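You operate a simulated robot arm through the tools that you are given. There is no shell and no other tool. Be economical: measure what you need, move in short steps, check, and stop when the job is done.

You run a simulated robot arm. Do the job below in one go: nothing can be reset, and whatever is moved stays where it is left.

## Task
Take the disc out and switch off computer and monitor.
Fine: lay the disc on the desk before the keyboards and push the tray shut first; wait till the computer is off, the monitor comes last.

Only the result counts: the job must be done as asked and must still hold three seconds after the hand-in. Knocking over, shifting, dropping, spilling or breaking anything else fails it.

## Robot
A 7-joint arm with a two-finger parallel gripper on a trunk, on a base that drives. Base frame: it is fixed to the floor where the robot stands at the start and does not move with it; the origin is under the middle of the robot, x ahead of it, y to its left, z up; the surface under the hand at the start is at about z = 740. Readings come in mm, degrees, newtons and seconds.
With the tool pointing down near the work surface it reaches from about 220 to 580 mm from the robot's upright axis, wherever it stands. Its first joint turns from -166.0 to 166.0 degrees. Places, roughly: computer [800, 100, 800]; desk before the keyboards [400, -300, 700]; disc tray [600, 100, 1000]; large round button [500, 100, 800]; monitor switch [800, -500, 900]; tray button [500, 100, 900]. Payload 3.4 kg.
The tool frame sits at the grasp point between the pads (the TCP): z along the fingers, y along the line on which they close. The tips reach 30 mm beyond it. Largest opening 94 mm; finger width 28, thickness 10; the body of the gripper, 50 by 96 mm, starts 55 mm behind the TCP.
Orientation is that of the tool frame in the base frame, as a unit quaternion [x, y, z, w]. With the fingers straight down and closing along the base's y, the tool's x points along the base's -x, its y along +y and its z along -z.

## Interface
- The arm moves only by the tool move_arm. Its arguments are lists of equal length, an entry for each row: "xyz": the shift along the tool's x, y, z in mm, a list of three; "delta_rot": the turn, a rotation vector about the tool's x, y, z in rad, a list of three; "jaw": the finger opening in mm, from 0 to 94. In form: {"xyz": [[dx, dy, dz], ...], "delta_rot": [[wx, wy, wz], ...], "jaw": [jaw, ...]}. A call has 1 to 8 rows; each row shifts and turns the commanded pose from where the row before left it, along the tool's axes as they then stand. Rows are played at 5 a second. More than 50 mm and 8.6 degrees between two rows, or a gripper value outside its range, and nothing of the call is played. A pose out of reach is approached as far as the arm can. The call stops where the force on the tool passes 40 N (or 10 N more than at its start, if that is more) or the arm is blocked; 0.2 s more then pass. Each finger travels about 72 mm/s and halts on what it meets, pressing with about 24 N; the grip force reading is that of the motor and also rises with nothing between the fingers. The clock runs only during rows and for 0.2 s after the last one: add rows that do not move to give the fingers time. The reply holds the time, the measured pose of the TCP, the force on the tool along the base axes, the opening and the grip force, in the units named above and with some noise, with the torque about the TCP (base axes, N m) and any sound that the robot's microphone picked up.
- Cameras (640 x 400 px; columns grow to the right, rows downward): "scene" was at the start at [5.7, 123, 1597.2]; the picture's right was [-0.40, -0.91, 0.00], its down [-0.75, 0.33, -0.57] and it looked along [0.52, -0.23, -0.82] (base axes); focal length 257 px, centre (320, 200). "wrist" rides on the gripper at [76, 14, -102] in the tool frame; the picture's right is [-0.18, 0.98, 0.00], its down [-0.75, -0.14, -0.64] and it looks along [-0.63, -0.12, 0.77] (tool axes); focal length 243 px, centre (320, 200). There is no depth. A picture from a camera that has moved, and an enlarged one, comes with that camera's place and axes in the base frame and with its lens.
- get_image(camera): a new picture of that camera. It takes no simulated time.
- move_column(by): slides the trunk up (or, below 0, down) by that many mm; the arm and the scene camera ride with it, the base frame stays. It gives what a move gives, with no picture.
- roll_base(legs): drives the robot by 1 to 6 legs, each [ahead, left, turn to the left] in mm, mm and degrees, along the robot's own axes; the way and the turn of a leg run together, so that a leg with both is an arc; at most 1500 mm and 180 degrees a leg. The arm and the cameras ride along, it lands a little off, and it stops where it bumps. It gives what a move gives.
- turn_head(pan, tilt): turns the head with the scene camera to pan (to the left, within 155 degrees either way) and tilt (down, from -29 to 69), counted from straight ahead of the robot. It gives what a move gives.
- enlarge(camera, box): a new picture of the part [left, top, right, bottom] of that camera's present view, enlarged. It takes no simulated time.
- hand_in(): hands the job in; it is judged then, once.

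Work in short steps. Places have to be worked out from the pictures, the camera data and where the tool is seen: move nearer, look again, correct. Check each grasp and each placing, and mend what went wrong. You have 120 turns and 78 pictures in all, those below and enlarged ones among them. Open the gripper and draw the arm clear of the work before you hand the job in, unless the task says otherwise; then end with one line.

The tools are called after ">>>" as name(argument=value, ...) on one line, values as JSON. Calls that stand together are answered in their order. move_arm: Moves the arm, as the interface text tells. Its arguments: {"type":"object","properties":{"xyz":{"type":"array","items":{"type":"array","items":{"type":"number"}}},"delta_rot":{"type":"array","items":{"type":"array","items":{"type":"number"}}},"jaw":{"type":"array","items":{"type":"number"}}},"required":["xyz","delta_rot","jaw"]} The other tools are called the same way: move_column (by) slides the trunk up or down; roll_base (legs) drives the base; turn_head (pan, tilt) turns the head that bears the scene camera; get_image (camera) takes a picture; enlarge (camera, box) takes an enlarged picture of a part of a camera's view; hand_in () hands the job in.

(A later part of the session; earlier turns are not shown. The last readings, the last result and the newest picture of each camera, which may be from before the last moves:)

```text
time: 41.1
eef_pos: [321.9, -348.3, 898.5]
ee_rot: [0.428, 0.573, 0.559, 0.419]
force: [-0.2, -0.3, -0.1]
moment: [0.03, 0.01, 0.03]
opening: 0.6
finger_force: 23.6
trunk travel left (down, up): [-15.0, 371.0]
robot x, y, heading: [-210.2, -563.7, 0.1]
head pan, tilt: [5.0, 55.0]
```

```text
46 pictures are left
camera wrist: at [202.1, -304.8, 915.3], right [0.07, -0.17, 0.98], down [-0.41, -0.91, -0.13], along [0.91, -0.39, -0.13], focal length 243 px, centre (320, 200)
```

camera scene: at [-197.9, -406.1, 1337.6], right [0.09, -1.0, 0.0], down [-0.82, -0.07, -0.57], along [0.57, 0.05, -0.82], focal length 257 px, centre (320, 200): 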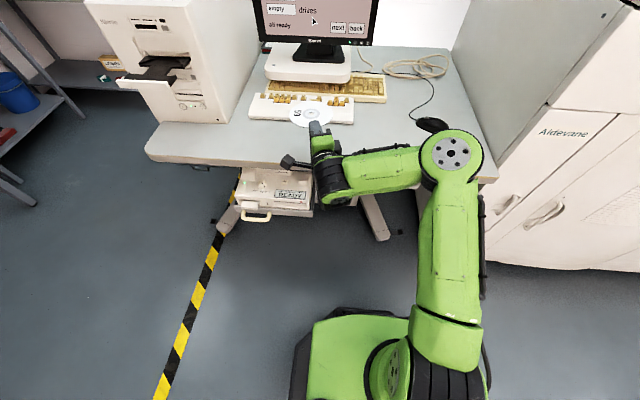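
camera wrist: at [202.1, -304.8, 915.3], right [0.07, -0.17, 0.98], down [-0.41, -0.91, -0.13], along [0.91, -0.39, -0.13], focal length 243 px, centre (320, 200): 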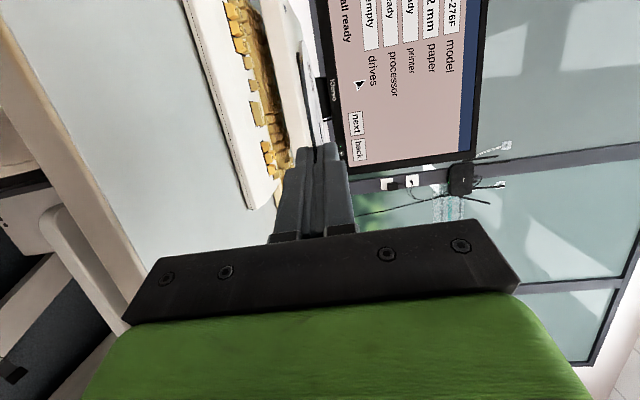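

The disc is held level over the desk side. I'll descend to about z=785 with a slight downward tilt and TCP x≈345, so the gripper body stays in front of the desk edge.

>>> move_arm(xyz=[[-7, -30, 24], [0, -40, 0], [0, -40, 0], [0, 0, 0]], delta_rot=[[0.08, 0, 0], [0, 0, 0], [0, 0, 0], [0, 0, 0]], jaw=[0, 0, 0, 0])

>>> get_image(camera="wrist")

>>> enlarge(camera="scene", box=[220, 80, 400, 220])

```text
time: 42.1
eef_pos: [338.6, -351.5, 788.7]
ee_rot: [0.443, 0.595, 0.536, 0.402]
force: [0.3, 0.5, -0.7]
moment: [0.01, 0.01, 0.0]
opening: 0.5
finger_force: 24.5
trunk travel left (down, up): [-15.0, 371.0]
robot x, y, heading: [-210.0, -565.6, 0.3]
head pan, tilt: [5.0, 55.0]
```

```text
45 pictures are left
camera wrist: at [220.9, -307.0, 812.9], right [0.15, -0.15, 0.98], down [-0.41, -0.91, -0.07], along [0.9, -0.39, -0.19], focal length 243 px, centre (320, 200)
```

wrist: 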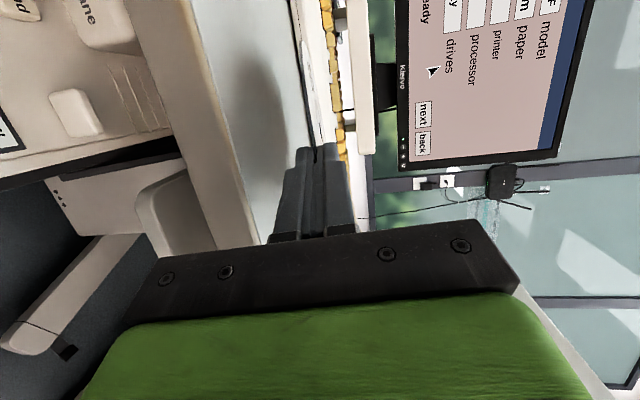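

```text
2.86 times, centred on (310, 150) of scene
camera zoom: at [-197.7, -406.1, 1337.7], right [0.09, -1.0, 0.0], down [-0.82, -0.07, -0.57], along [0.57, 0.05, -0.82], focal length 734 px, centre (349, 343)
```

zoom: 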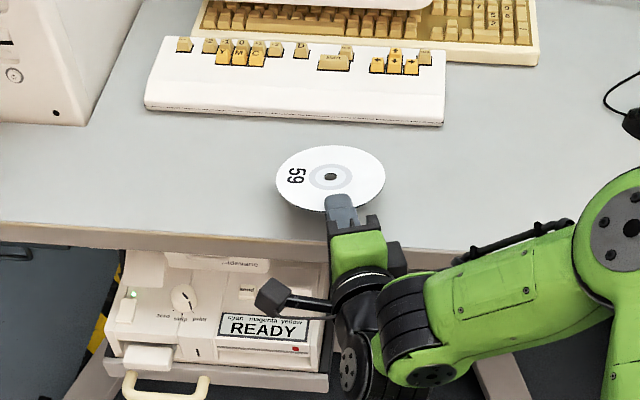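

The desk edge is at about x=347, so TCP x≈368 puts the whole disc on the desk. There is also a printer box under the desk to the left, up to y≈-325. I'll shift right by 40 mm and forward by 30 mm, then descend further.

>>> move_arm(xyz=[[-24, 0, 9], [-23, 0, 8], [0, -12, 0], [0, 0, 0]], delta_rot=[[0, 0, 0], [0, 0, 0], [0, 0, 0], [0, 0, 0]], jaw=[0, 0, 0, 0])

>>> enlarge(camera="scene", box=[240, 90, 400, 220])

>>> enlarge(camera="wrist", box=[140, 0, 400, 240])

```text
time: 43.1
eef_pos: [366.6, -391.1, 775.7]
ee_rot: [0.443, 0.595, 0.537, 0.402]
force: [0.2, -0.1, -0.6]
moment: [0.0, -0.05, 0.02]
opening: 0.5
finger_force: 23.7
trunk travel left (down, up): [-15.0, 371.0]
robot x, y, heading: [-204.9, -563.7, 0.1]
head pan, tilt: [5.0, 55.0]
```

```text
3.08 times, centred on (320, 155) of scene
camera zoom: at [-197.8, -406.0, 1337.7], right [0.09, -1.0, 0.0], down [-0.82, -0.07, -0.57], along [0.57, 0.05, -0.82], focal length 791 px, centre (320, 338)
```

zoom: 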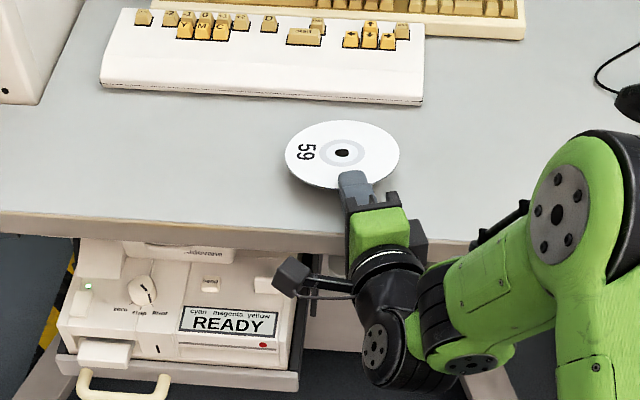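

```text
1.67 times, centred on (270, 120) of wrist
camera zoom: at [249.2, -347.7, 800.0], right [0.15, -0.15, 0.98], down [-0.41, -0.91, -0.07], along [0.9, -0.39, -0.19], focal length 404 px, centre (403, 333)
```

zoom: 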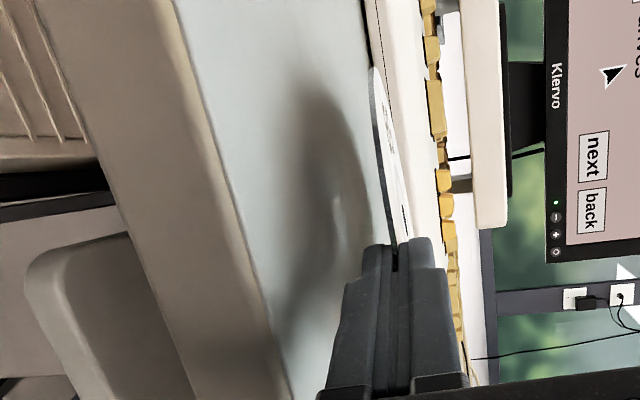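

Clearances look good: the desk edge is at x≈349 and the gripper body ends at about 321. I'll descend in small steps.

>>> move_arm(xyz=[[0, -8, 0], [0, -5, 0], [0, -3, 0]], delta_rot=[[0, 0, 0], [0, 0, 0], [0, 0, 0]], jaw=[0, 0, 0])

>>> enlarge(camera="wrist", box=[140, 0, 400, 240])

```text
time: 43.9
eef_pos: [365.6, -391.3, 759.6]
ee_rot: [0.444, 0.596, 0.536, 0.401]
force: [-0.9, -0.1, -1.1]
moment: [-0.03, 0.01, 0.0]
opening: 0.5
finger_force: 24.4
trunk travel left (down, up): [-15.0, 371.0]
robot x, y, heading: [-207.7, -565.7, 0.1]
head pan, tilt: [5.0, 55.0]
```

```text
1.67 times, centred on (270, 120) of wrist
camera zoom: at [247.5, -348.0, 783.8], right [0.15, -0.15, 0.98], down [-0.41, -0.91, -0.07], along [0.9, -0.39, -0.2], focal length 404 px, centre (403, 333)
```

zoom: 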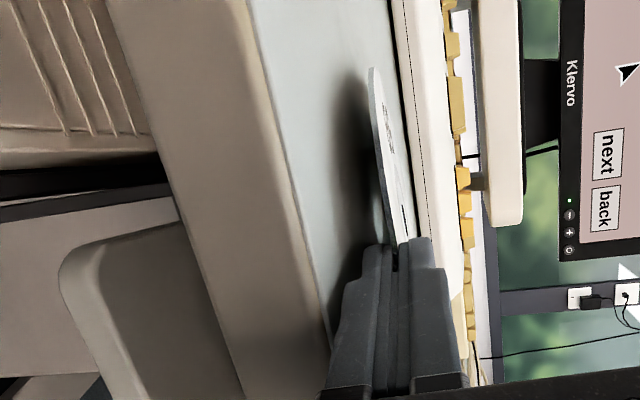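

There is still a gap to the shadow, so I'll keep going in 3 mm steps.

>>> move_arm(xyz=[[0, -3, 0], [0, -3, 0]], delta_rot=[[0, 0, 0], [0, 0, 0]], jaw=[0, 0])

>>> enlarge(camera="wrist", box=[200, 0, 400, 200])

```text
time: 44.5
eef_pos: [365.2, -391.8, 755.0]
ee_rot: [0.443, 0.594, 0.538, 0.402]
force: [0.0, 0.0, 6.2]
moment: [0.02, -0.01, -0.02]
opening: 0.4
finger_force: 24.2
trunk travel left (down, up): [-15.0, 371.0]
robot x, y, heading: [-212.4, -566.3, 0.2]
head pan, tilt: [5.0, 55.0]
```

```text
2.00 times, centred on (300, 100) of wrist
camera zoom: at [247.1, -348.3, 779.2], right [0.14, -0.15, 0.98], down [-0.41, -0.91, -0.08], along [0.9, -0.39, -0.19], focal length 485 px, centre (360, 400)
```

zoom: 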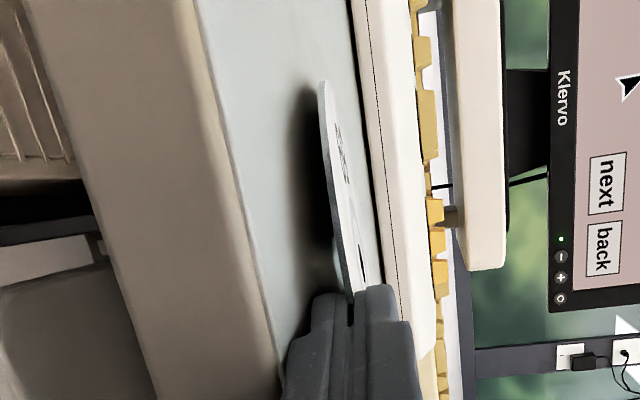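

Contact shows 6 N upward, so the lower finger lies on the desk with the disc just above it. I'll ease up, advance 10 mm for margin, open slightly and slide the fingers out backward.

>>> move_arm(xyz=[[0, 2, 0], [0, 0, 10], [0, 3, 0], [0, 0, 0]], delta_rot=[[0, 0, 0], [0, 0, 0], [0, 0, 0], [0, 0, 0]], jaw=[0, 0, 8, 8])

>>> enlarge(camera="wrist", box=[200, 0, 400, 200])

```text
time: 45.5
eef_pos: [374.9, -389.6, 756.9]
ee_rot: [0.443, 0.596, 0.536, 0.402]
force: [-3.2, 0.8, 4.8]
moment: [0.06, 0.05, 0.03]
opening: 5.4
finger_force: 0.0
trunk travel left (down, up): [-15.0, 371.0]
robot x, y, heading: [-211.3, -564.1, 0.2]
head pan, tilt: [5.0, 55.0]
```

```text
2.00 times, centred on (300, 100) of wrist
camera zoom: at [256.2, -345.4, 782.0], right [0.15, -0.15, 0.98], down [-0.41, -0.91, -0.07], along [0.9, -0.39, -0.19], focal length 485 px, centre (360, 400)
```

zoom: 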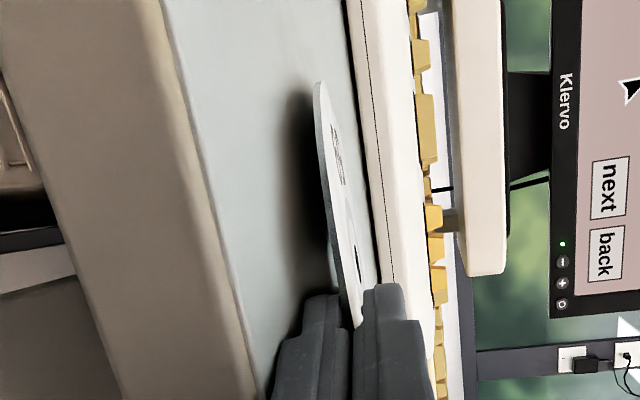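

The fingers are open and the disc lies loose on the lower one. I'll draw back now.

>>> move_arm(xyz=[[0, 0, -25], [0, 0, -40], [0, 0, 0]], delta_rot=[[0, 0, 0], [0, 0, 0], [0, 0, 0]], jaw=[8, 8, 8])

>>> enlarge(camera="wrist", box=[200, 0, 400, 200])

>>> enlarge(camera="scene", box=[240, 90, 400, 220])

```text
time: 46.3
eef_pos: [311.6, -407.3, 764.9]
ee_rot: [0.445, 0.594, 0.537, 0.401]
force: [-0.3, -0.4, 0.1]
moment: [-0.04, 0.0, -0.03]
opening: 7.6
finger_force: 0.0
trunk travel left (down, up): [-15.0, 371.0]
robot x, y, heading: [-207.4, -563.8, -0.0]
head pan, tilt: [5.0, 55.0]
```

```text
2.00 times, centred on (300, 100) of wrist
camera zoom: at [194.0, -363.7, 789.4], right [0.15, -0.15, 0.98], down [-0.41, -0.91, -0.07], along [0.9, -0.39, -0.2], focal length 485 px, centre (360, 400)
```

zoom: 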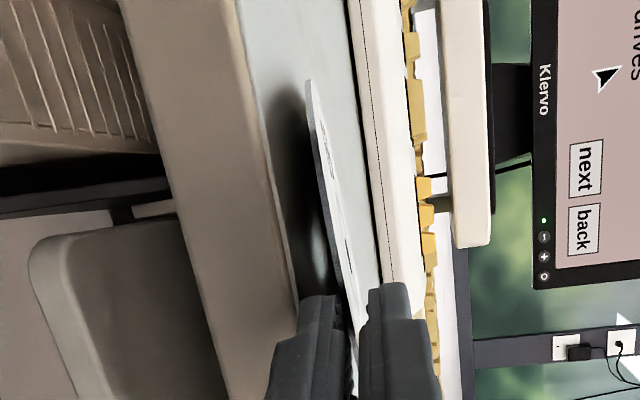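

```text
3.08 times, centred on (320, 155) of scene
camera zoom: at [-197.8, -406.0, 1337.6], right [0.09, -1.0, 0.0], down [-0.82, -0.07, -0.57], along [0.57, 0.05, -0.82], focal length 791 px, centre (320, 338)
```

zoom: 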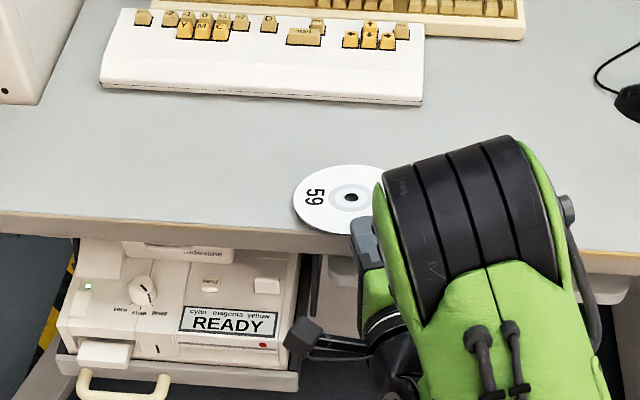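

The disc stuck to the lower finger and came back with it, to near the desk edge. I'll grip it again, lift, and bring it forward with a steeper tilt, so that it slides off by itself on release.

>>> move_arm(xyz=[[0, 0, 0], [0, 0, 0], [0, 20, 0], [0, 15, 0], [0, 0, 0]], delta_rot=[[0, 0, 0], [0, 0, 0], [0, 0, 0], [0, 0, 0], [0, 0, 0]], jaw=[3, 0, 0, 0, 0])

>>> get_image(camera="wrist")

>>> enlarge(camera="scene", box=[240, 90, 400, 220])

```text
time: 47.5
eef_pos: [316.2, -407.2, 799.4]
ee_rot: [0.443, 0.595, 0.537, 0.402]
force: [0.2, -0.1, -0.2]
moment: [-0.01, -0.02, -0.02]
opening: 0.5
finger_force: 23.6
trunk travel left (down, up): [-15.0, 371.0]
robot x, y, heading: [-206.5, -565.3, -0.1]
head pan, tilt: [5.0, 55.0]
```

```text
36 pictures are left
camera wrist: at [197.1, -362.5, 823.2], right [0.15, -0.15, 0.98], down [-0.41, -0.91, -0.07], along [0.9, -0.39, -0.19], focal length 243 px, centre (320, 200)
```

wrist: 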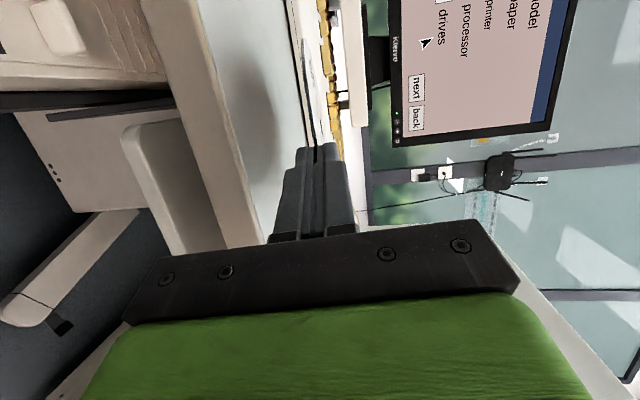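

```text
3.08 times, centred on (320, 155) of scene
camera zoom: at [-197.8, -406.1, 1337.7], right [0.09, -1.0, 0.0], down [-0.82, -0.07, -0.57], along [0.57, 0.05, -0.82], focal length 791 px, centre (320, 338)
```

zoom: 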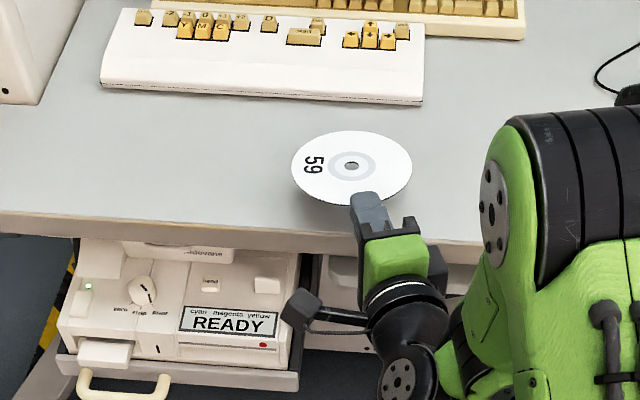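

The disc is held again, with a shallower grip and its centre near (393,-386). I'll advance 55 mm, tilt to about 15°, and come down until the far edge touches.

>>> move_arm(xyz=[[-7, 2, 26], [-8, 3, 26], [0, 0, 0], [0, 0, 0], [0, -6, 0], [0, 0, 0]], delta_rot=[[0, 0, 0], [0, 0, 0], [0.085, 0, 0], [0.085, 0, 0], [0, 0, 0], [0, 0, 0]], jaw=[0, 0, 0, 0, 0, 0])

>>> enlarge(camera="wrist", box=[200, 0, 400, 200])

```text
time: 48.9
eef_pos: [368.3, -406.5, 793.1]
ee_rot: [0.477, 0.638, 0.483, 0.363]
force: [0.3, -0.1, -0.7]
moment: [0.02, 0.01, -0.04]
opening: 0.3
finger_force: 24.0
trunk travel left (down, up): [-15.0, 371.0]
robot x, y, heading: [-209.4, -567.0, 0.2]
head pan, tilt: [5.0, 55.0]
```

```text
2.00 times, centred on (300, 100) of wrist
camera zoom: at [256.0, -361.1, 833.3], right [0.31, -0.1, 0.95], down [-0.42, -0.91, 0.04], along [0.86, -0.41, -0.32], focal length 485 px, centre (360, 400)
```

zoom: 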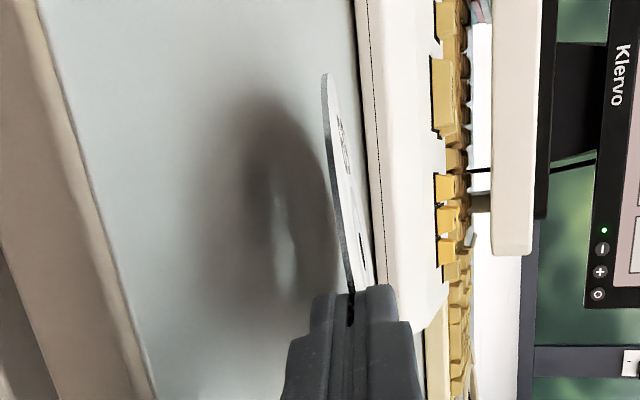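

The tilt is 15.6°. I'll descend in base z in small steps until I feel contact.

>>> move_arm(xyz=[[0, -5.8, 1.6], [0, -3.9, 1.1], [0, -2.9, 0.8]], delta_rot=[[0, 0, 0], [0, 0, 0], [0, 0, 0]], jaw=[0, 0, 0])

```text
time: 49.7
eef_pos: [367.9, -406.5, 780.2]
ee_rot: [0.477, 0.638, 0.484, 0.364]
force: [-0.1, 0.1, -0.1]
moment: [0.02, 0.03, 0.01]
opening: 0.6
finger_force: 24.4
trunk travel left (down, up): [-15.0, 371.0]
robot x, y, heading: [-209.2, -566.1, 0.0]
head pan, tilt: [5.0, 55.0]
```

There's no contact yet, so I'll keep descending.

>>> move_arm(xyz=[[0, -1.9, 0.5], [0, -1.9, 0.5]], delta_rot=[[0, 0, 0], [0, 0, 0]], jaw=[0, 0])

>>> enlarge(camera="wrist", box=[200, 0, 400, 200])

```text
time: 50.3
eef_pos: [368.8, -407.1, 774.8]
ee_rot: [0.477, 0.638, 0.484, 0.363]
force: [0.8, 0.5, 0.2]
moment: [0.0, -0.05, -0.05]
opening: 0.4
finger_force: 24.2
trunk travel left (down, up): [-15.0, 371.0]
robot x, y, heading: [-209.9, -564.8, 0.4]
head pan, tilt: [5.0, 55.0]
```

```text
2.00 times, centred on (300, 100) of wrist
camera zoom: at [255.9, -361.0, 816.9], right [0.3, -0.1, 0.95], down [-0.42, -0.91, 0.04], along [0.86, -0.41, -0.32], focal length 485 px, centre (360, 400)
```

zoom: 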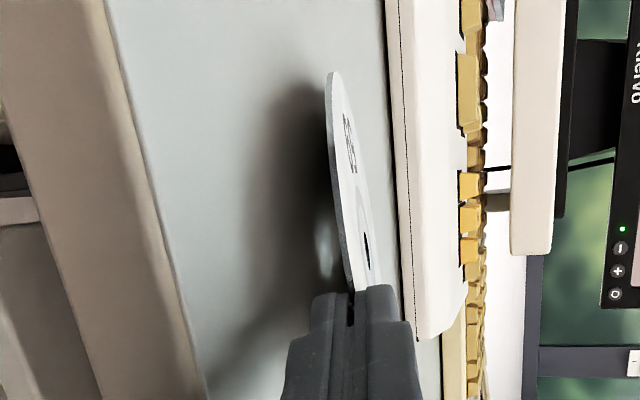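

The disc edge is nearly at its shadow, so I'll go 4 mm more.

>>> move_arm(xyz=[[0, -1.9, 0.5], [0, -1.9, 0.5]], delta_rot=[[0, 0, 0], [0, 0, 0]], jaw=[0, 0])

```text
time: 50.9
eef_pos: [368.2, -408.2, 771.4]
ee_rot: [0.476, 0.639, 0.484, 0.362]
force: [-0.8, -0.1, 1.5]
moment: [0.0, -0.13, -0.02]
opening: 0.7
finger_force: 24.5
trunk travel left (down, up): [-15.0, 371.0]
robot x, y, heading: [-208.5, -563.7, 0.1]
head pan, tilt: [5.0, 55.0]
```

The far edge is touching (1.5 N, moment −0.13). I'll open to 14 mm and look.

>>> move_arm(xyz=[[0, 0, 0], [0, 0, 0], [0, 0, 0]], delta_rot=[[0, 0, 0], [0, 0, 0], [0, 0, 0]], jaw=[6, 14, 14])

>>> enlarge(camera="wrist", box=[200, 0, 400, 200])

```text
time: 51.7
eef_pos: [368.9, -407.3, 772.9]
ee_rot: [0.477, 0.638, 0.484, 0.363]
force: [-0.2, -0.1, 0.1]
moment: [-0.01, 0.0, 0.05]
opening: 13.9
finger_force: 0.1
trunk travel left (down, up): [-15.0, 371.0]
robot x, y, heading: [-212.1, -561.3, 0.1]
head pan, tilt: [5.0, 55.0]
```

```text
2.00 times, centred on (300, 100) of wrist
camera zoom: at [255.9, -360.9, 812.8], right [0.31, -0.1, 0.95], down [-0.42, -0.91, 0.04], along [0.86, -0.41, -0.32], focal length 485 px, centre (360, 400)
```

zoom: 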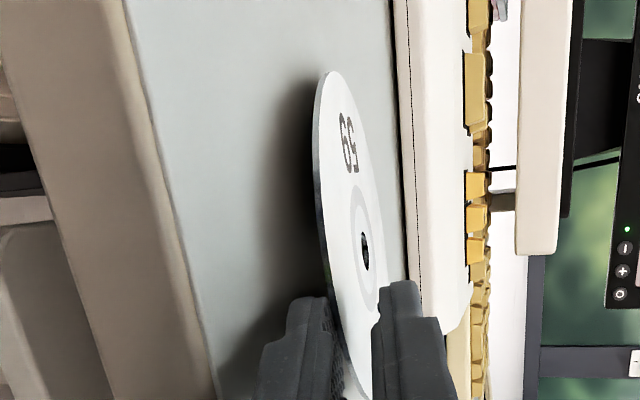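

The disc now rests on the lower finger and the desk, so I'll withdraw horizontally.

>>> move_arm(xyz=[[0, -6, -22], [0, -6, -22], [0, 0, 0]], delta_rot=[[0, 0, 0], [0, 0, 0], [0, 0, 0]], jaw=[14, 14, 14])

>>> enlarge(camera="wrist", box=[200, 0, 400, 200])

```text
time: 52.5
eef_pos: [324.4, -420.2, 773.3]
ee_rot: [0.477, 0.638, 0.483, 0.362]
force: [0.6, -0.4, -0.4]
moment: [0.02, -0.02, -0.02]
opening: 14.0
finger_force: 0.1
trunk travel left (down, up): [-15.0, 371.0]
robot x, y, heading: [-211.3, -563.6, 0.1]
head pan, tilt: [5.0, 55.0]
```

```text
2.00 times, centred on (300, 100) of wrist
camera zoom: at [212.0, -374.7, 813.9], right [0.3, -0.1, 0.95], down [-0.42, -0.91, 0.04], along [0.86, -0.41, -0.32], focal length 485 px, centre (360, 400)
```

zoom: 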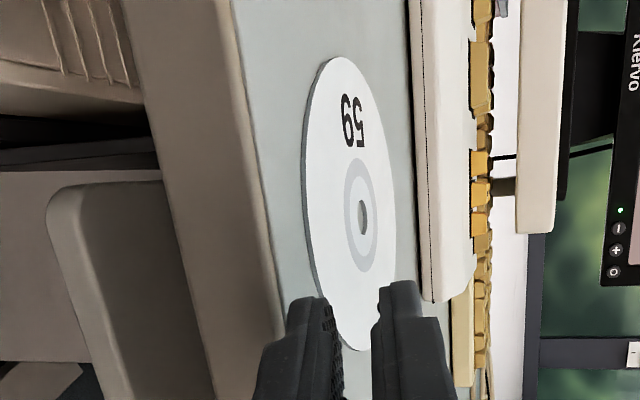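

The disc now lies flat on the desk. I'll withdraw further and up, then check it from the scene camera.

>>> move_arm(xyz=[[0, -5, -30], [0, 20, -40], [0, 40, 0], [0, 40, 0], [0, 0, 0]], delta_rot=[[0, 0, 0], [0, 0, 0], [0, 0, 0], [0, 0, 0], [0, 0, 0]], jaw=[14, 14, 14, 14, 14])

>>> enlarge(camera="scene", box=[240, 90, 400, 220])

```text
time: 53.7
eef_pos: [284.2, -431.2, 883.1]
ee_rot: [0.476, 0.638, 0.484, 0.362]
force: [-1.1, -0.7, -0.7]
moment: [-0.01, -0.02, 0.02]
opening: 13.9
finger_force: 0.0
trunk travel left (down, up): [-15.0, 371.0]
robot x, y, heading: [-208.4, -561.9, 0.2]
head pan, tilt: [5.0, 55.0]
```

```text
3.08 times, centred on (320, 155) of scene
camera zoom: at [-198.0, -406.0, 1337.6], right [0.09, -1.0, 0.0], down [-0.82, -0.07, -0.57], along [0.57, 0.05, -0.82], focal length 791 px, centre (320, 338)
```

zoom: 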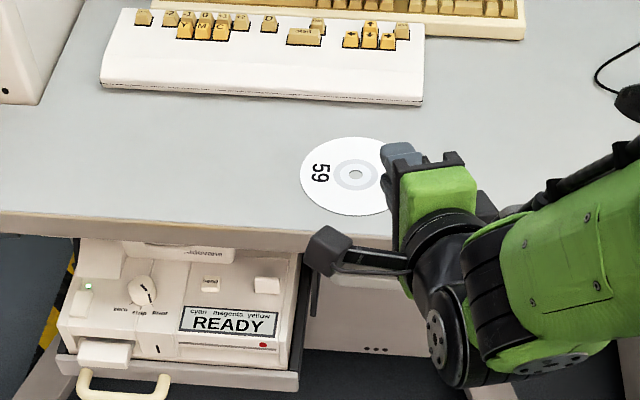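

The disc lies flat, fully on the desk and in front of the keyboard. Next is the tray: I'll raise the trunk to tray height, close the fingers and drive left until the tool faces the tray front (y≈105, z≈963).

>>> move_column(by=80)

>>> roll_base(legs=[[0, 510, 0]])

>>> move_arm(xyz=[[0, 0, 0], [0, 0, 0], [0, 0, 0], [0, 0, 0]], delta_rot=[[-0.1, 0, 0], [0, -0.1, 0], [0, -0.1, 0], [0, 0, 0]], jaw=[0, 0, 0, 0])

>>> get_image(camera="wrist")

>>> get_image(camera="scene")

```text
time: 54.9
eef_pos: [283.7, -431.4, 961.7]
ee_rot: [0.477, 0.638, 0.484, 0.362]
force: [0.1, 0.1, -0.9]
moment: [-0.02, 0.01, 0.01]
opening: 14.2
finger_force: 0.1
trunk travel left (down, up): [-95.0, 291.0]
robot x, y, heading: [-207.3, -562.8, -0.1]
head pan, tilt: [5.0, 55.0]
```

```text
time: 57.9
eef_pos: [284.4, 76.6, 961.9]
ee_rot: [0.477, 0.638, 0.483, 0.363]
force: [-0.4, -0.1, 0.7]
moment: [0.0, 0.01, -0.01]
opening: 14.0
finger_force: 0.0
trunk travel left (down, up): [-95.0, 291.0]
robot x, y, heading: [-210.3, -57.5, -0.1]
head pan, tilt: [5.0, 55.0]
```

```text
time: 58.9
eef_pos: [284.4, 73.5, 953.5]
ee_rot: [0.507, 0.571, 0.467, 0.446]
force: [0.4, -0.2, 0.2]
moment: [0.0, 0.02, -0.01]
opening: 0.0
finger_force: 23.8
out of reach, approached as far as the arm can: row 2
trunk travel left (down, up): [-95.0, 291.0]
robot x, y, heading: [-209.7, -55.3, -0.1]
head pan, tilt: [5.0, 55.0]
```

```text
29 pictures are left
camera wrist: at [179.2, 141.6, 982.4], right [0.18, -0.13, 0.98], down [-0.59, -0.81, 0.0], along [0.79, -0.57, -0.22], focal length 243 px, centre (320, 200)
```

wrist: 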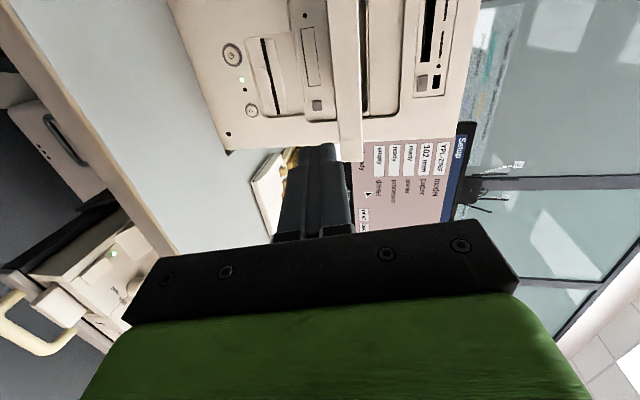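

```text
28 pictures are left
camera scene: at [-197.9, 101.1, 1417.9], right [0.09, -1.0, 0.0], down [-0.82, -0.07, -0.57], along [0.57, 0.05, -0.82], focal length 257 px, centre (320, 200)
```

scene: 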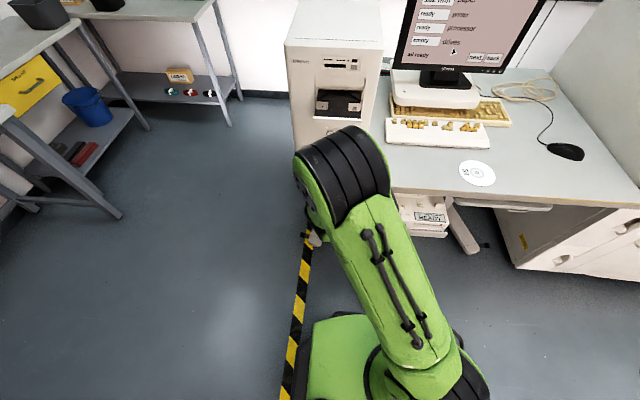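

The tool points nearly +x with 10° of pitch, and the disc still lies well on the desk. I'll centre on the tray front and move forward, stopping just short.

>>> move_arm(xyz=[[27, 10, 0], [-3, 5.7, 34], [-2, 5, 28], [0, 0, 0]], delta_rot=[[0, 0, 0], [0, 0, 0], [0, 0, 0], [0, 0, 0]], jaw=[0, 0, 0, 0])

>>> get_image(camera="wrist")

```text
time: 59.9
eef_pos: [345.5, 102.3, 962.5]
ee_rot: [0.508, 0.572, 0.466, 0.445]
force: [0.1, -0.2, 0.1]
moment: [0.0, 0.03, 0.0]
opening: 0.0
finger_force: 24.5
trunk travel left (down, up): [-95.0, 291.0]
robot x, y, heading: [-210.1, -55.1, 0.1]
head pan, tilt: [5.0, 55.0]
```

```text
27 pictures are left
camera wrist: at [241.4, 170.1, 991.6], right [0.18, -0.13, 0.97], down [-0.59, -0.81, 0.0], along [0.79, -0.57, -0.22], focal length 243 px, centre (320, 200)
```

wrist: 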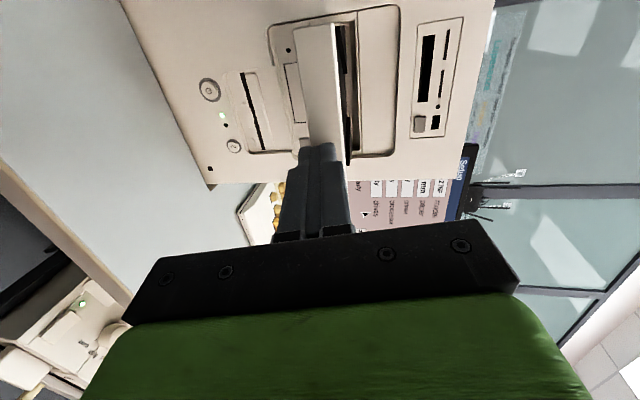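

The tip is right in front of the tray centre, so I'll push forward gently.

>>> move_arm(xyz=[[-2, 4, 24.5], [-2, 4, 24.5], [-2, 4, 24.5]], delta_rot=[[0, 0, 0], [0, 0, 0], [0, 0, 0]], jaw=[0, 0, 0])

>>> get_image(camera="wrist")

```text
time: 60.7
eef_pos: [422.4, 102.5, 961.9]
ee_rot: [0.507, 0.572, 0.466, 0.446]
force: [0.3, -0.2, 0.7]
moment: [0.02, -0.01, -0.01]
opening: 0.0
finger_force: 24.1
trunk travel left (down, up): [-95.0, 291.0]
robot x, y, heading: [-212.7, -52.9, 0.3]
head pan, tilt: [5.0, 55.0]
```

```text
26 pictures are left
camera wrist: at [316.8, 170.0, 990.7], right [0.18, -0.13, 0.97], down [-0.59, -0.81, 0.0], along [0.79, -0.57, -0.22], focal length 243 px, centre (320, 200)
```

wrist: 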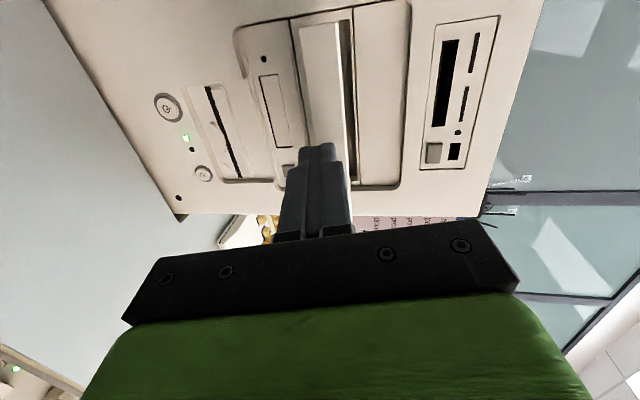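

The tray is moving in with little force. I'll keep pushing.

>>> move_arm(xyz=[[-2, 4, 24.5], [-2, 4, 24.5], [-1, 2.4, 15]], delta_rot=[[0, 0, 0], [0, 0, 0], [0, 0, 0]], jaw=[0, 0, 0])

>>> get_image(camera="wrist")

```text
time: 61.5
eef_pos: [486.0, 103.4, 962.0]
ee_rot: [0.507, 0.572, 0.466, 0.446]
force: [-0.2, -0.3, 0.7]
moment: [0.0, 0.03, 0.04]
opening: 0.0
finger_force: 23.8
trunk travel left (down, up): [-95.0, 291.0]
robot x, y, heading: [-209.4, -59.2, -0.1]
head pan, tilt: [5.0, 55.0]
```

```text
25 pictures are left
camera wrist: at [381.2, 171.7, 990.5], right [0.18, -0.13, 0.97], down [-0.59, -0.81, 0.0], along [0.79, -0.57, -0.22], focal length 243 px, centre (320, 200)
```

wrist: 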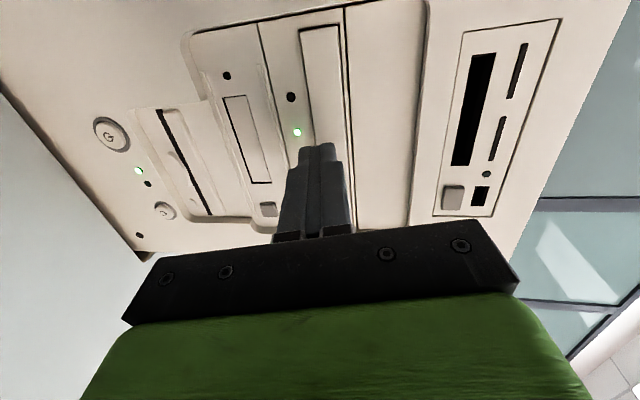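

The tray looks flush; it probably drew itself in. I'll back off slightly and enlarge to check.

>>> move_arm(xyz=[[4, -8, -45], [3, -6, -35], [0, 0, 0]], delta_rot=[[0, 0, 0], [0, 0, 0], [0, 0, 0]], jaw=[0, 0, 0])

>>> enlarge(camera="wrist", box=[120, 0, 440, 210])

```text
time: 62.3
eef_pos: [404.8, 104.3, 962.2]
ee_rot: [0.507, 0.571, 0.467, 0.445]
force: [0.9, -1.0, 0.1]
moment: [-0.02, 0.01, 0.02]
opening: 0.2
finger_force: 23.8
trunk travel left (down, up): [-95.0, 291.0]
robot x, y, heading: [-211.2, -59.8, 0.0]
head pan, tilt: [5.0, 55.0]
```

```text
1.90 times, centred on (280, 105) of wrist
camera zoom: at [298.7, 171.9, 990.3], right [0.18, -0.13, 0.97], down [-0.59, -0.81, 0.0], along [0.79, -0.57, -0.22], focal length 462 px, centre (396, 381)
```

zoom: 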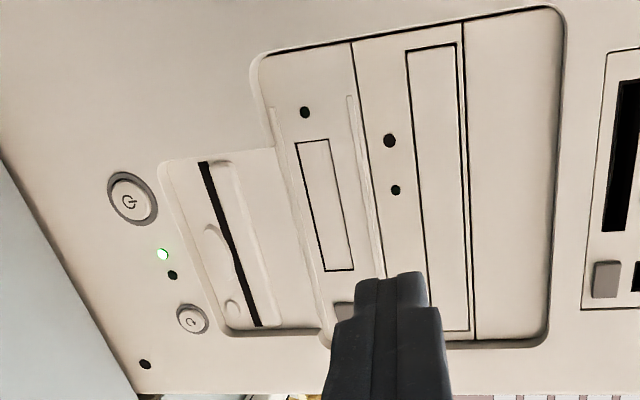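

The tray is shut. The large round power button is near (530,127,791). I'll move the base a bit ahead and lower the trunk to bring the tool to that height.

>>> roll_base(legs=[[50, 20, 0]])

>>> move_column(by=-95)

>>> move_arm(xyz=[[0, -35, 6], [0, -25, 4], [0, 0, 0]], delta_rot=[[0, 0, 0], [0, 0, 0], [0, 0, 0]], jaw=[0, 0, 0])

>>> get_image(camera="wrist")

```text
time: 63.2
eef_pos: [455.1, 124.7, 961.1]
ee_rot: [0.507, 0.571, 0.468, 0.445]
force: [-0.2, -0.6, 0.0]
moment: [0.01, 0.03, 0.0]
opening: 0.0
finger_force: 23.4
trunk travel left (down, up): [-95.0, 291.0]
robot x, y, heading: [-159.1, -34.7, 0.1]
head pan, tilt: [5.0, 55.0]
```

```text
time: 64.5
eef_pos: [453.4, 124.6, 867.1]
ee_rot: [0.506, 0.571, 0.467, 0.446]
force: [0.9, 0.3, -0.4]
moment: [-0.02, 0.01, -0.01]
opening: 0.1
finger_force: 23.8
trunk travel left (down, up): [0.0, 386.0]
robot x, y, heading: [-159.7, -36.7, 0.1]
head pan, tilt: [5.0, 55.0]
```

```text
time: 65.3
eef_pos: [451.8, 122.0, 805.4]
ee_rot: [0.508, 0.571, 0.466, 0.445]
force: [-0.6, 0.6, -0.4]
moment: [-0.01, -0.01, -0.02]
opening: 0.1
finger_force: 24.1
trunk travel left (down, up): [0.0, 386.0]
robot x, y, heading: [-159.6, -37.5, 0.1]
head pan, tilt: [5.0, 55.0]
```

```text
23 pictures are left
camera wrist: at [348.0, 189.4, 834.2], right [0.18, -0.13, 0.98], down [-0.59, -0.81, 0.0], along [0.79, -0.57, -0.22], focal length 243 px, centre (320, 200)
```

wrist: 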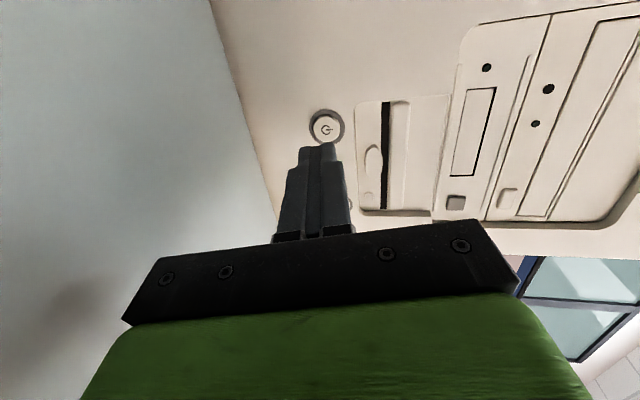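

The button is at about (533,126,796). I'll lower 8 mm and advance most of the gap.

>>> move_arm(xyz=[[2, -8, 1], [-1, 3, 18], [-1, 3, 18], [0, 0, 0]], delta_rot=[[0, 0, 0], [0, 0, 0], [0, 0, 0], [0, 0, 0]], jaw=[0, 0, 0, 0])

>>> enlarge(camera="wrist", box=[220, 40, 440, 220])

```text
time: 66.3
eef_pos: [489.4, 123.1, 797.4]
ee_rot: [0.507, 0.572, 0.466, 0.445]
force: [0.0, -0.1, -0.6]
moment: [0.02, 0.0, 0.01]
opening: 0.2
finger_force: 23.5
trunk travel left (down, up): [0.0, 386.0]
robot x, y, heading: [-157.7, -37.9, 0.0]
head pan, tilt: [5.0, 55.0]
```

```text
2.22 times, centred on (330, 130) of wrist
camera zoom: at [384.8, 191.6, 826.7], right [0.18, -0.13, 0.97], down [-0.59, -0.81, 0.0], along [0.79, -0.57, -0.22], focal length 539 px, centre (298, 356)
```

zoom: 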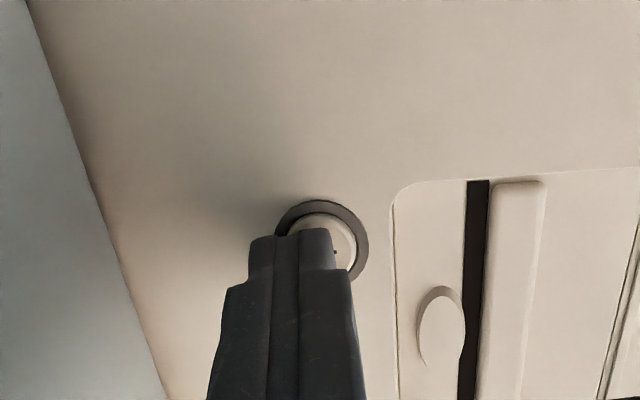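

The tip is slightly low, so I'll raise 3 mm, shift left 3 mm and press in small steps.

>>> move_arm(xyz=[[3, 3, 4], [0, 0.6, 4], [0, 0.6, 4]], delta_rot=[[0, 0, 0], [0, 0, 0], [0, 0, 0]], jaw=[0, 0, 0])

```text
time: 67.0
eef_pos: [492.6, 127.5, 801.2]
ee_rot: [0.507, 0.574, 0.464, 0.446]
force: [-26.4, -6.1, 8.0]
moment: [-0.07, -0.35, -0.46]
opening: 0.0
finger_force: 24.1
trunk travel left (down, up): [0.0, 386.0]
robot x, y, heading: [-163.1, -39.0, -0.1]
head pan, tilt: [5.0, 55.0]
heard: click
stopped in row 3: the force on the tool passed its limit at 45 N (the readings are from after the stop); the commanded pose is now the measured one
```

The click was heard. I'll retreat now and look at the LED and the screen.

>>> move_arm(xyz=[[1, -2, -12], [3, -5, -35], [0, 0, 0]], delta_rot=[[0, 0, 0], [0, 0, 0], [0, 0, 0]], jaw=[0, 0, 0])

>>> turn_head(pan=-25, tilt=30)

>>> get_image(camera="scene")

```text
time: 67.8
eef_pos: [449.2, 127.5, 798.7]
ee_rot: [0.508, 0.574, 0.463, 0.445]
force: [-0.4, 0.1, -0.1]
moment: [0.02, 0.03, 0.08]
opening: 0.0
finger_force: 24.5
trunk travel left (down, up): [0.0, 386.0]
robot x, y, heading: [-157.9, -38.4, -0.1]
head pan, tilt: [5.0, 55.0]
```

```text
time: 68.8
eef_pos: [449.6, 127.4, 798.0]
ee_rot: [0.508, 0.575, 0.463, 0.444]
force: [0.6, 0.2, -0.4]
moment: [-0.01, 0.01, 0.0]
opening: 0.1
finger_force: 23.7
trunk travel left (down, up): [0.0, 386.0]
robot x, y, heading: [-159.2, -39.4, -0.1]
head pan, tilt: [-25.0, 30.0]
```

```text
21 pictures are left
camera scene: at [-139.0, 77.5, 1359.5], right [-0.42, -0.91, 0.0], down [-0.45, 0.21, -0.87], along [0.78, -0.36, -0.5], focal length 257 px, centre (320, 200)
```

scene: 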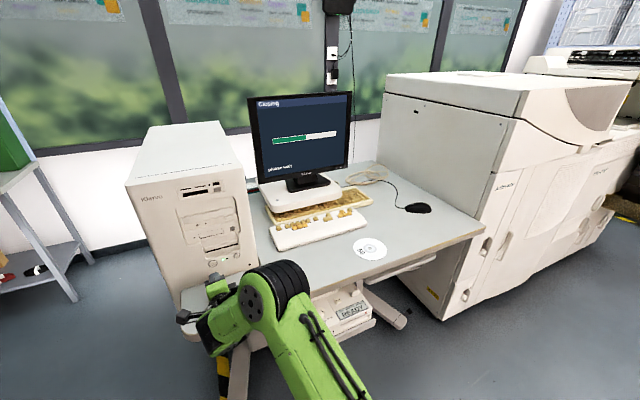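

The screen shows "Closing, please wait". From several earlier views I triangulate the monitor's power button, the rightmost one, at about (813,-494,899). While waiting I'll raise the tool and reposition the base toward the monitor without pressing anything.

>>> move_column(by=110)

>>> roll_base(legs=[[-60, 0, 0], [0, -430, 0], [0, 0, -15]])

>>> turn_head(pan=0, tilt=35)

>>> get_image(camera="scene")

```text
time: 70.2
eef_pos: [449.9, 127.9, 909.0]
ee_rot: [0.508, 0.574, 0.462, 0.445]
force: [-0.2, -0.6, 0.2]
moment: [0.01, 0.04, 0.03]
opening: 0.3
finger_force: 24.0
trunk travel left (down, up): [-110.0, 276.0]
robot x, y, heading: [-159.8, -35.0, 0.0]
head pan, tilt: [-25.0, 30.0]
```

```text
time: 74.3
eef_pos: [412.3, -472.2, 909.1]
ee_rot: [0.579, 0.503, 0.401, 0.5]
force: [0.5, -0.9, -0.2]
moment: [0.01, -0.02, -0.02]
opening: 0.0
finger_force: 23.8
trunk travel left (down, up): [-110.0, 276.0]
robot x, y, heading: [-226.2, -473.5, -14.9]
head pan, tilt: [-25.0, 30.0]
```

```text
time: 75.2
eef_pos: [410.9, -471.3, 908.0]
ee_rot: [0.58, 0.503, 0.401, 0.5]
force: [-0.3, 0.4, 0.0]
moment: [-0.05, -0.02, 0.0]
opening: 0.0
finger_force: 24.5
trunk travel left (down, up): [-110.0, 276.0]
robot x, y, heading: [-224.7, -471.4, -15.1]
head pan, tilt: [0.0, 35.0]
```

```text
20 pictures are left
camera scene: at [-154.5, -332.1, 1461.2], right [-0.26, -0.97, 0.0], down [-0.55, 0.15, -0.82], along [0.79, -0.21, -0.57], focal length 257 px, centre (320, 200)
```

scene: 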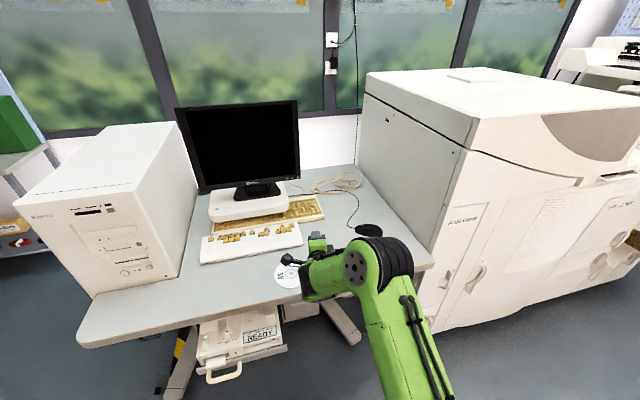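

The screen is black now. I'll check the computer LED and the monitor bezel.

>>> enlarge(camera="scene", box=[60, 190, 180, 290])

>>> enlarge(camera="scene", box=[180, 140, 320, 230])

>>> get_image(camera="wrist")

```text
4.00 times, centred on (120, 240) of scene
camera zoom: at [-154.5, -332.1, 1461.2], right [-0.26, -0.97, 0.0], down [-0.55, 0.15, -0.82], along [0.79, -0.21, -0.57], focal length 1028 px, centre (1120, 40)
```

zoom: 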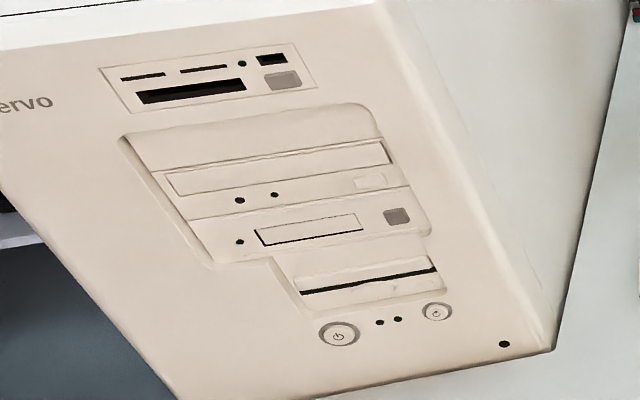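

```text
4.44 times, centred on (250, 185) of scene
camera zoom: at [-154.5, -332.1, 1461.2], right [-0.26, -0.97, 0.0], down [-0.55, 0.15, -0.82], along [0.79, -0.21, -0.57], focal length 1142 px, centre (631, 267)
```

zoom: 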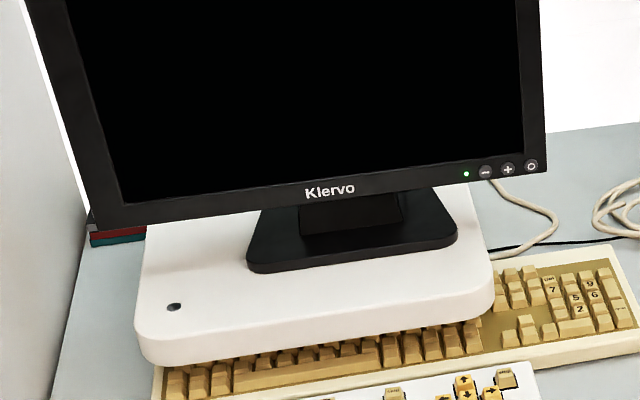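

```text
17 pictures are left
camera wrist: at [327.8, -378.9, 937.2], right [0.15, -0.17, 0.97], down [-0.78, -0.63, 0.0], along [0.61, -0.76, -0.23], focal length 243 px, centre (320, 200)
```

wrist: 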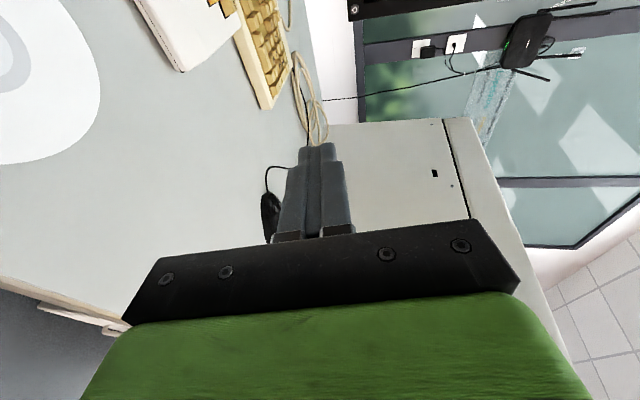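

The computer's LEDs are all out and the screen is black, with the monitor LED still green, so the computer is off. The new view puts the power button at (817,-490,899), which agrees. I'll drive toward it in two stages.

>>> roll_base(legs=[[180, 40, 0]])

>>> get_image(camera="scene")

```text
time: 76.7
eef_pos: [596.5, -478.9, 907.4]
ee_rot: [0.579, 0.504, 0.401, 0.5]
force: [-0.2, 0.5, 0.1]
moment: [0.01, -0.03, 0.0]
opening: 0.1
finger_force: 23.8
trunk travel left (down, up): [-110.0, 276.0]
robot x, y, heading: [-31.9, -479.6, -15.3]
head pan, tilt: [0.0, 35.0]
```

```text
16 pictures are left
camera scene: at [30.7, -339.9, 1461.2], right [-0.26, -0.97, 0.0], down [-0.56, 0.15, -0.82], along [0.79, -0.21, -0.57], focal length 257 px, centre (320, 200)
```

scene: 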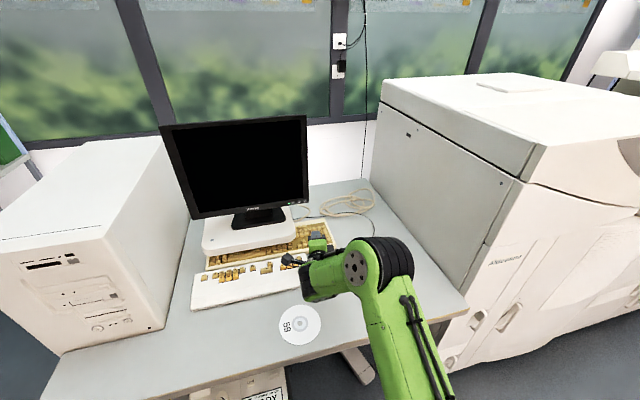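

The way is clear. I'll drive ahead another 110 mm, then continue with the arm.

>>> roll_base(legs=[[110, 14, 0]])

>>> get_image(camera="wrist")

>>> get_image(camera="scene")

```text
time: 77.9
eef_pos: [706.4, -492.7, 906.5]
ee_rot: [0.579, 0.503, 0.4, 0.501]
force: [0.2, -0.3, 0.0]
moment: [-0.02, -0.02, 0.01]
opening: 0.0
finger_force: 24.2
trunk travel left (down, up): [-110.0, 276.0]
robot x, y, heading: [71.4, -493.3, -14.9]
head pan, tilt: [0.0, 35.0]
```

```text
15 pictures are left
camera wrist: at [623.0, -401.0, 936.4], right [0.15, -0.17, 0.97], down [-0.78, -0.63, 0.01], along [0.61, -0.76, -0.23], focal length 243 px, centre (320, 200)
```

wrist: 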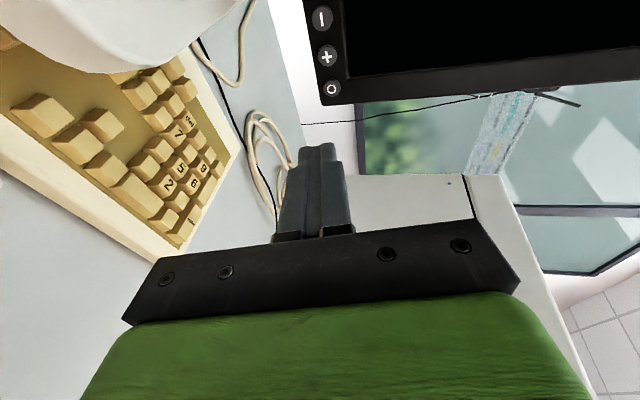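

```text
14 pictures are left
camera scene: at [141.3, -354.9, 1461.2], right [-0.26, -0.97, 0.0], down [-0.56, 0.15, -0.82], along [0.79, -0.21, -0.57], focal length 257 px, centre (320, 200)
```

scene: 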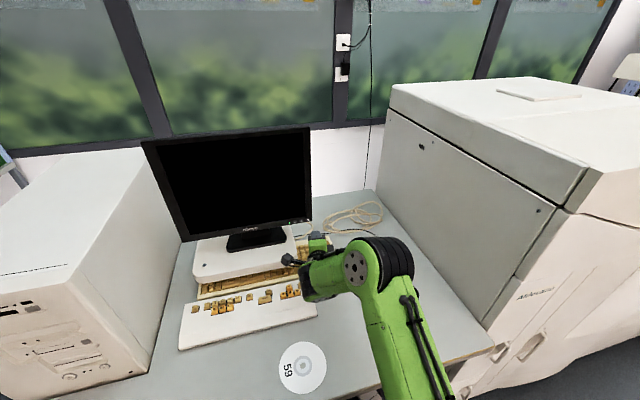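

The power button measures (815,-495,899.5) and "+" is 24 mm to its left. I'll use the leading left corner of the tip so the rest stays off to the right, and advance 60 mm.

>>> move_arm(xyz=[[1.4, 1.2, 30.5], [1.3, 1.3, 30.5], [0, 0, 0]], delta_rot=[[0, 0, 0], [0, 0, 0], [0, 0, 0]], jaw=[0, 0, 0])

>>> get_image(camera="wrist")

```text
time: 78.7
eef_pos: [766.4, -501.4, 897.8]
ee_rot: [0.578, 0.505, 0.401, 0.501]
force: [0.6, 0.2, 0.2]
moment: [0.0, -0.02, 0.02]
opening: 0.0
finger_force: 23.4
trunk travel left (down, up): [-110.0, 276.0]
robot x, y, heading: [75.9, -493.5, -15.0]
head pan, tilt: [0.0, 35.0]
```

```text
13 pictures are left
camera wrist: at [681.9, -408.7, 928.7], right [0.15, -0.17, 0.97], down [-0.78, -0.63, 0.0], along [0.61, -0.76, -0.23], focal length 243 px, centre (320, 200)
```

wrist: 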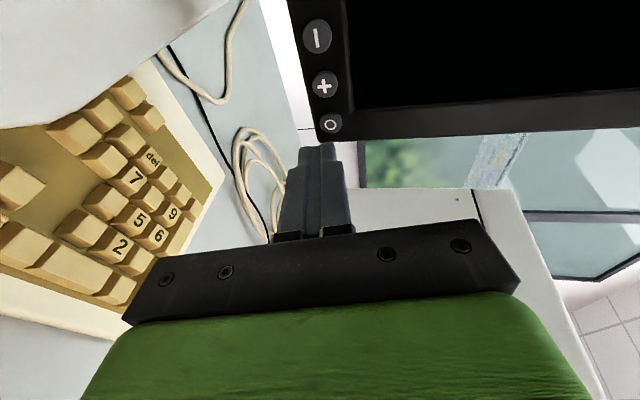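

The aim agrees with the new picture (button at y=-496, z=899.4). I'll press in small steps.

>>> move_arm(xyz=[[0.5, 1.3, 8], [0.6, 0.6, 3.4]], delta_rot=[[0, 0, 0], [0, 0, 0]], jaw=[0, 0])

```text
time: 79.3
eef_pos: [775.8, -501.6, 900.3]
ee_rot: [0.578, 0.504, 0.401, 0.501]
force: [-9.5, 0.0, -1.9]
moment: [-0.04, 0.01, 0.06]
opening: 0.0
finger_force: 24.2
trunk travel left (down, up): [-110.0, 276.0]
robot x, y, heading: [73.9, -493.2, -14.9]
head pan, tilt: [0.0, 35.0]
heard: click
```

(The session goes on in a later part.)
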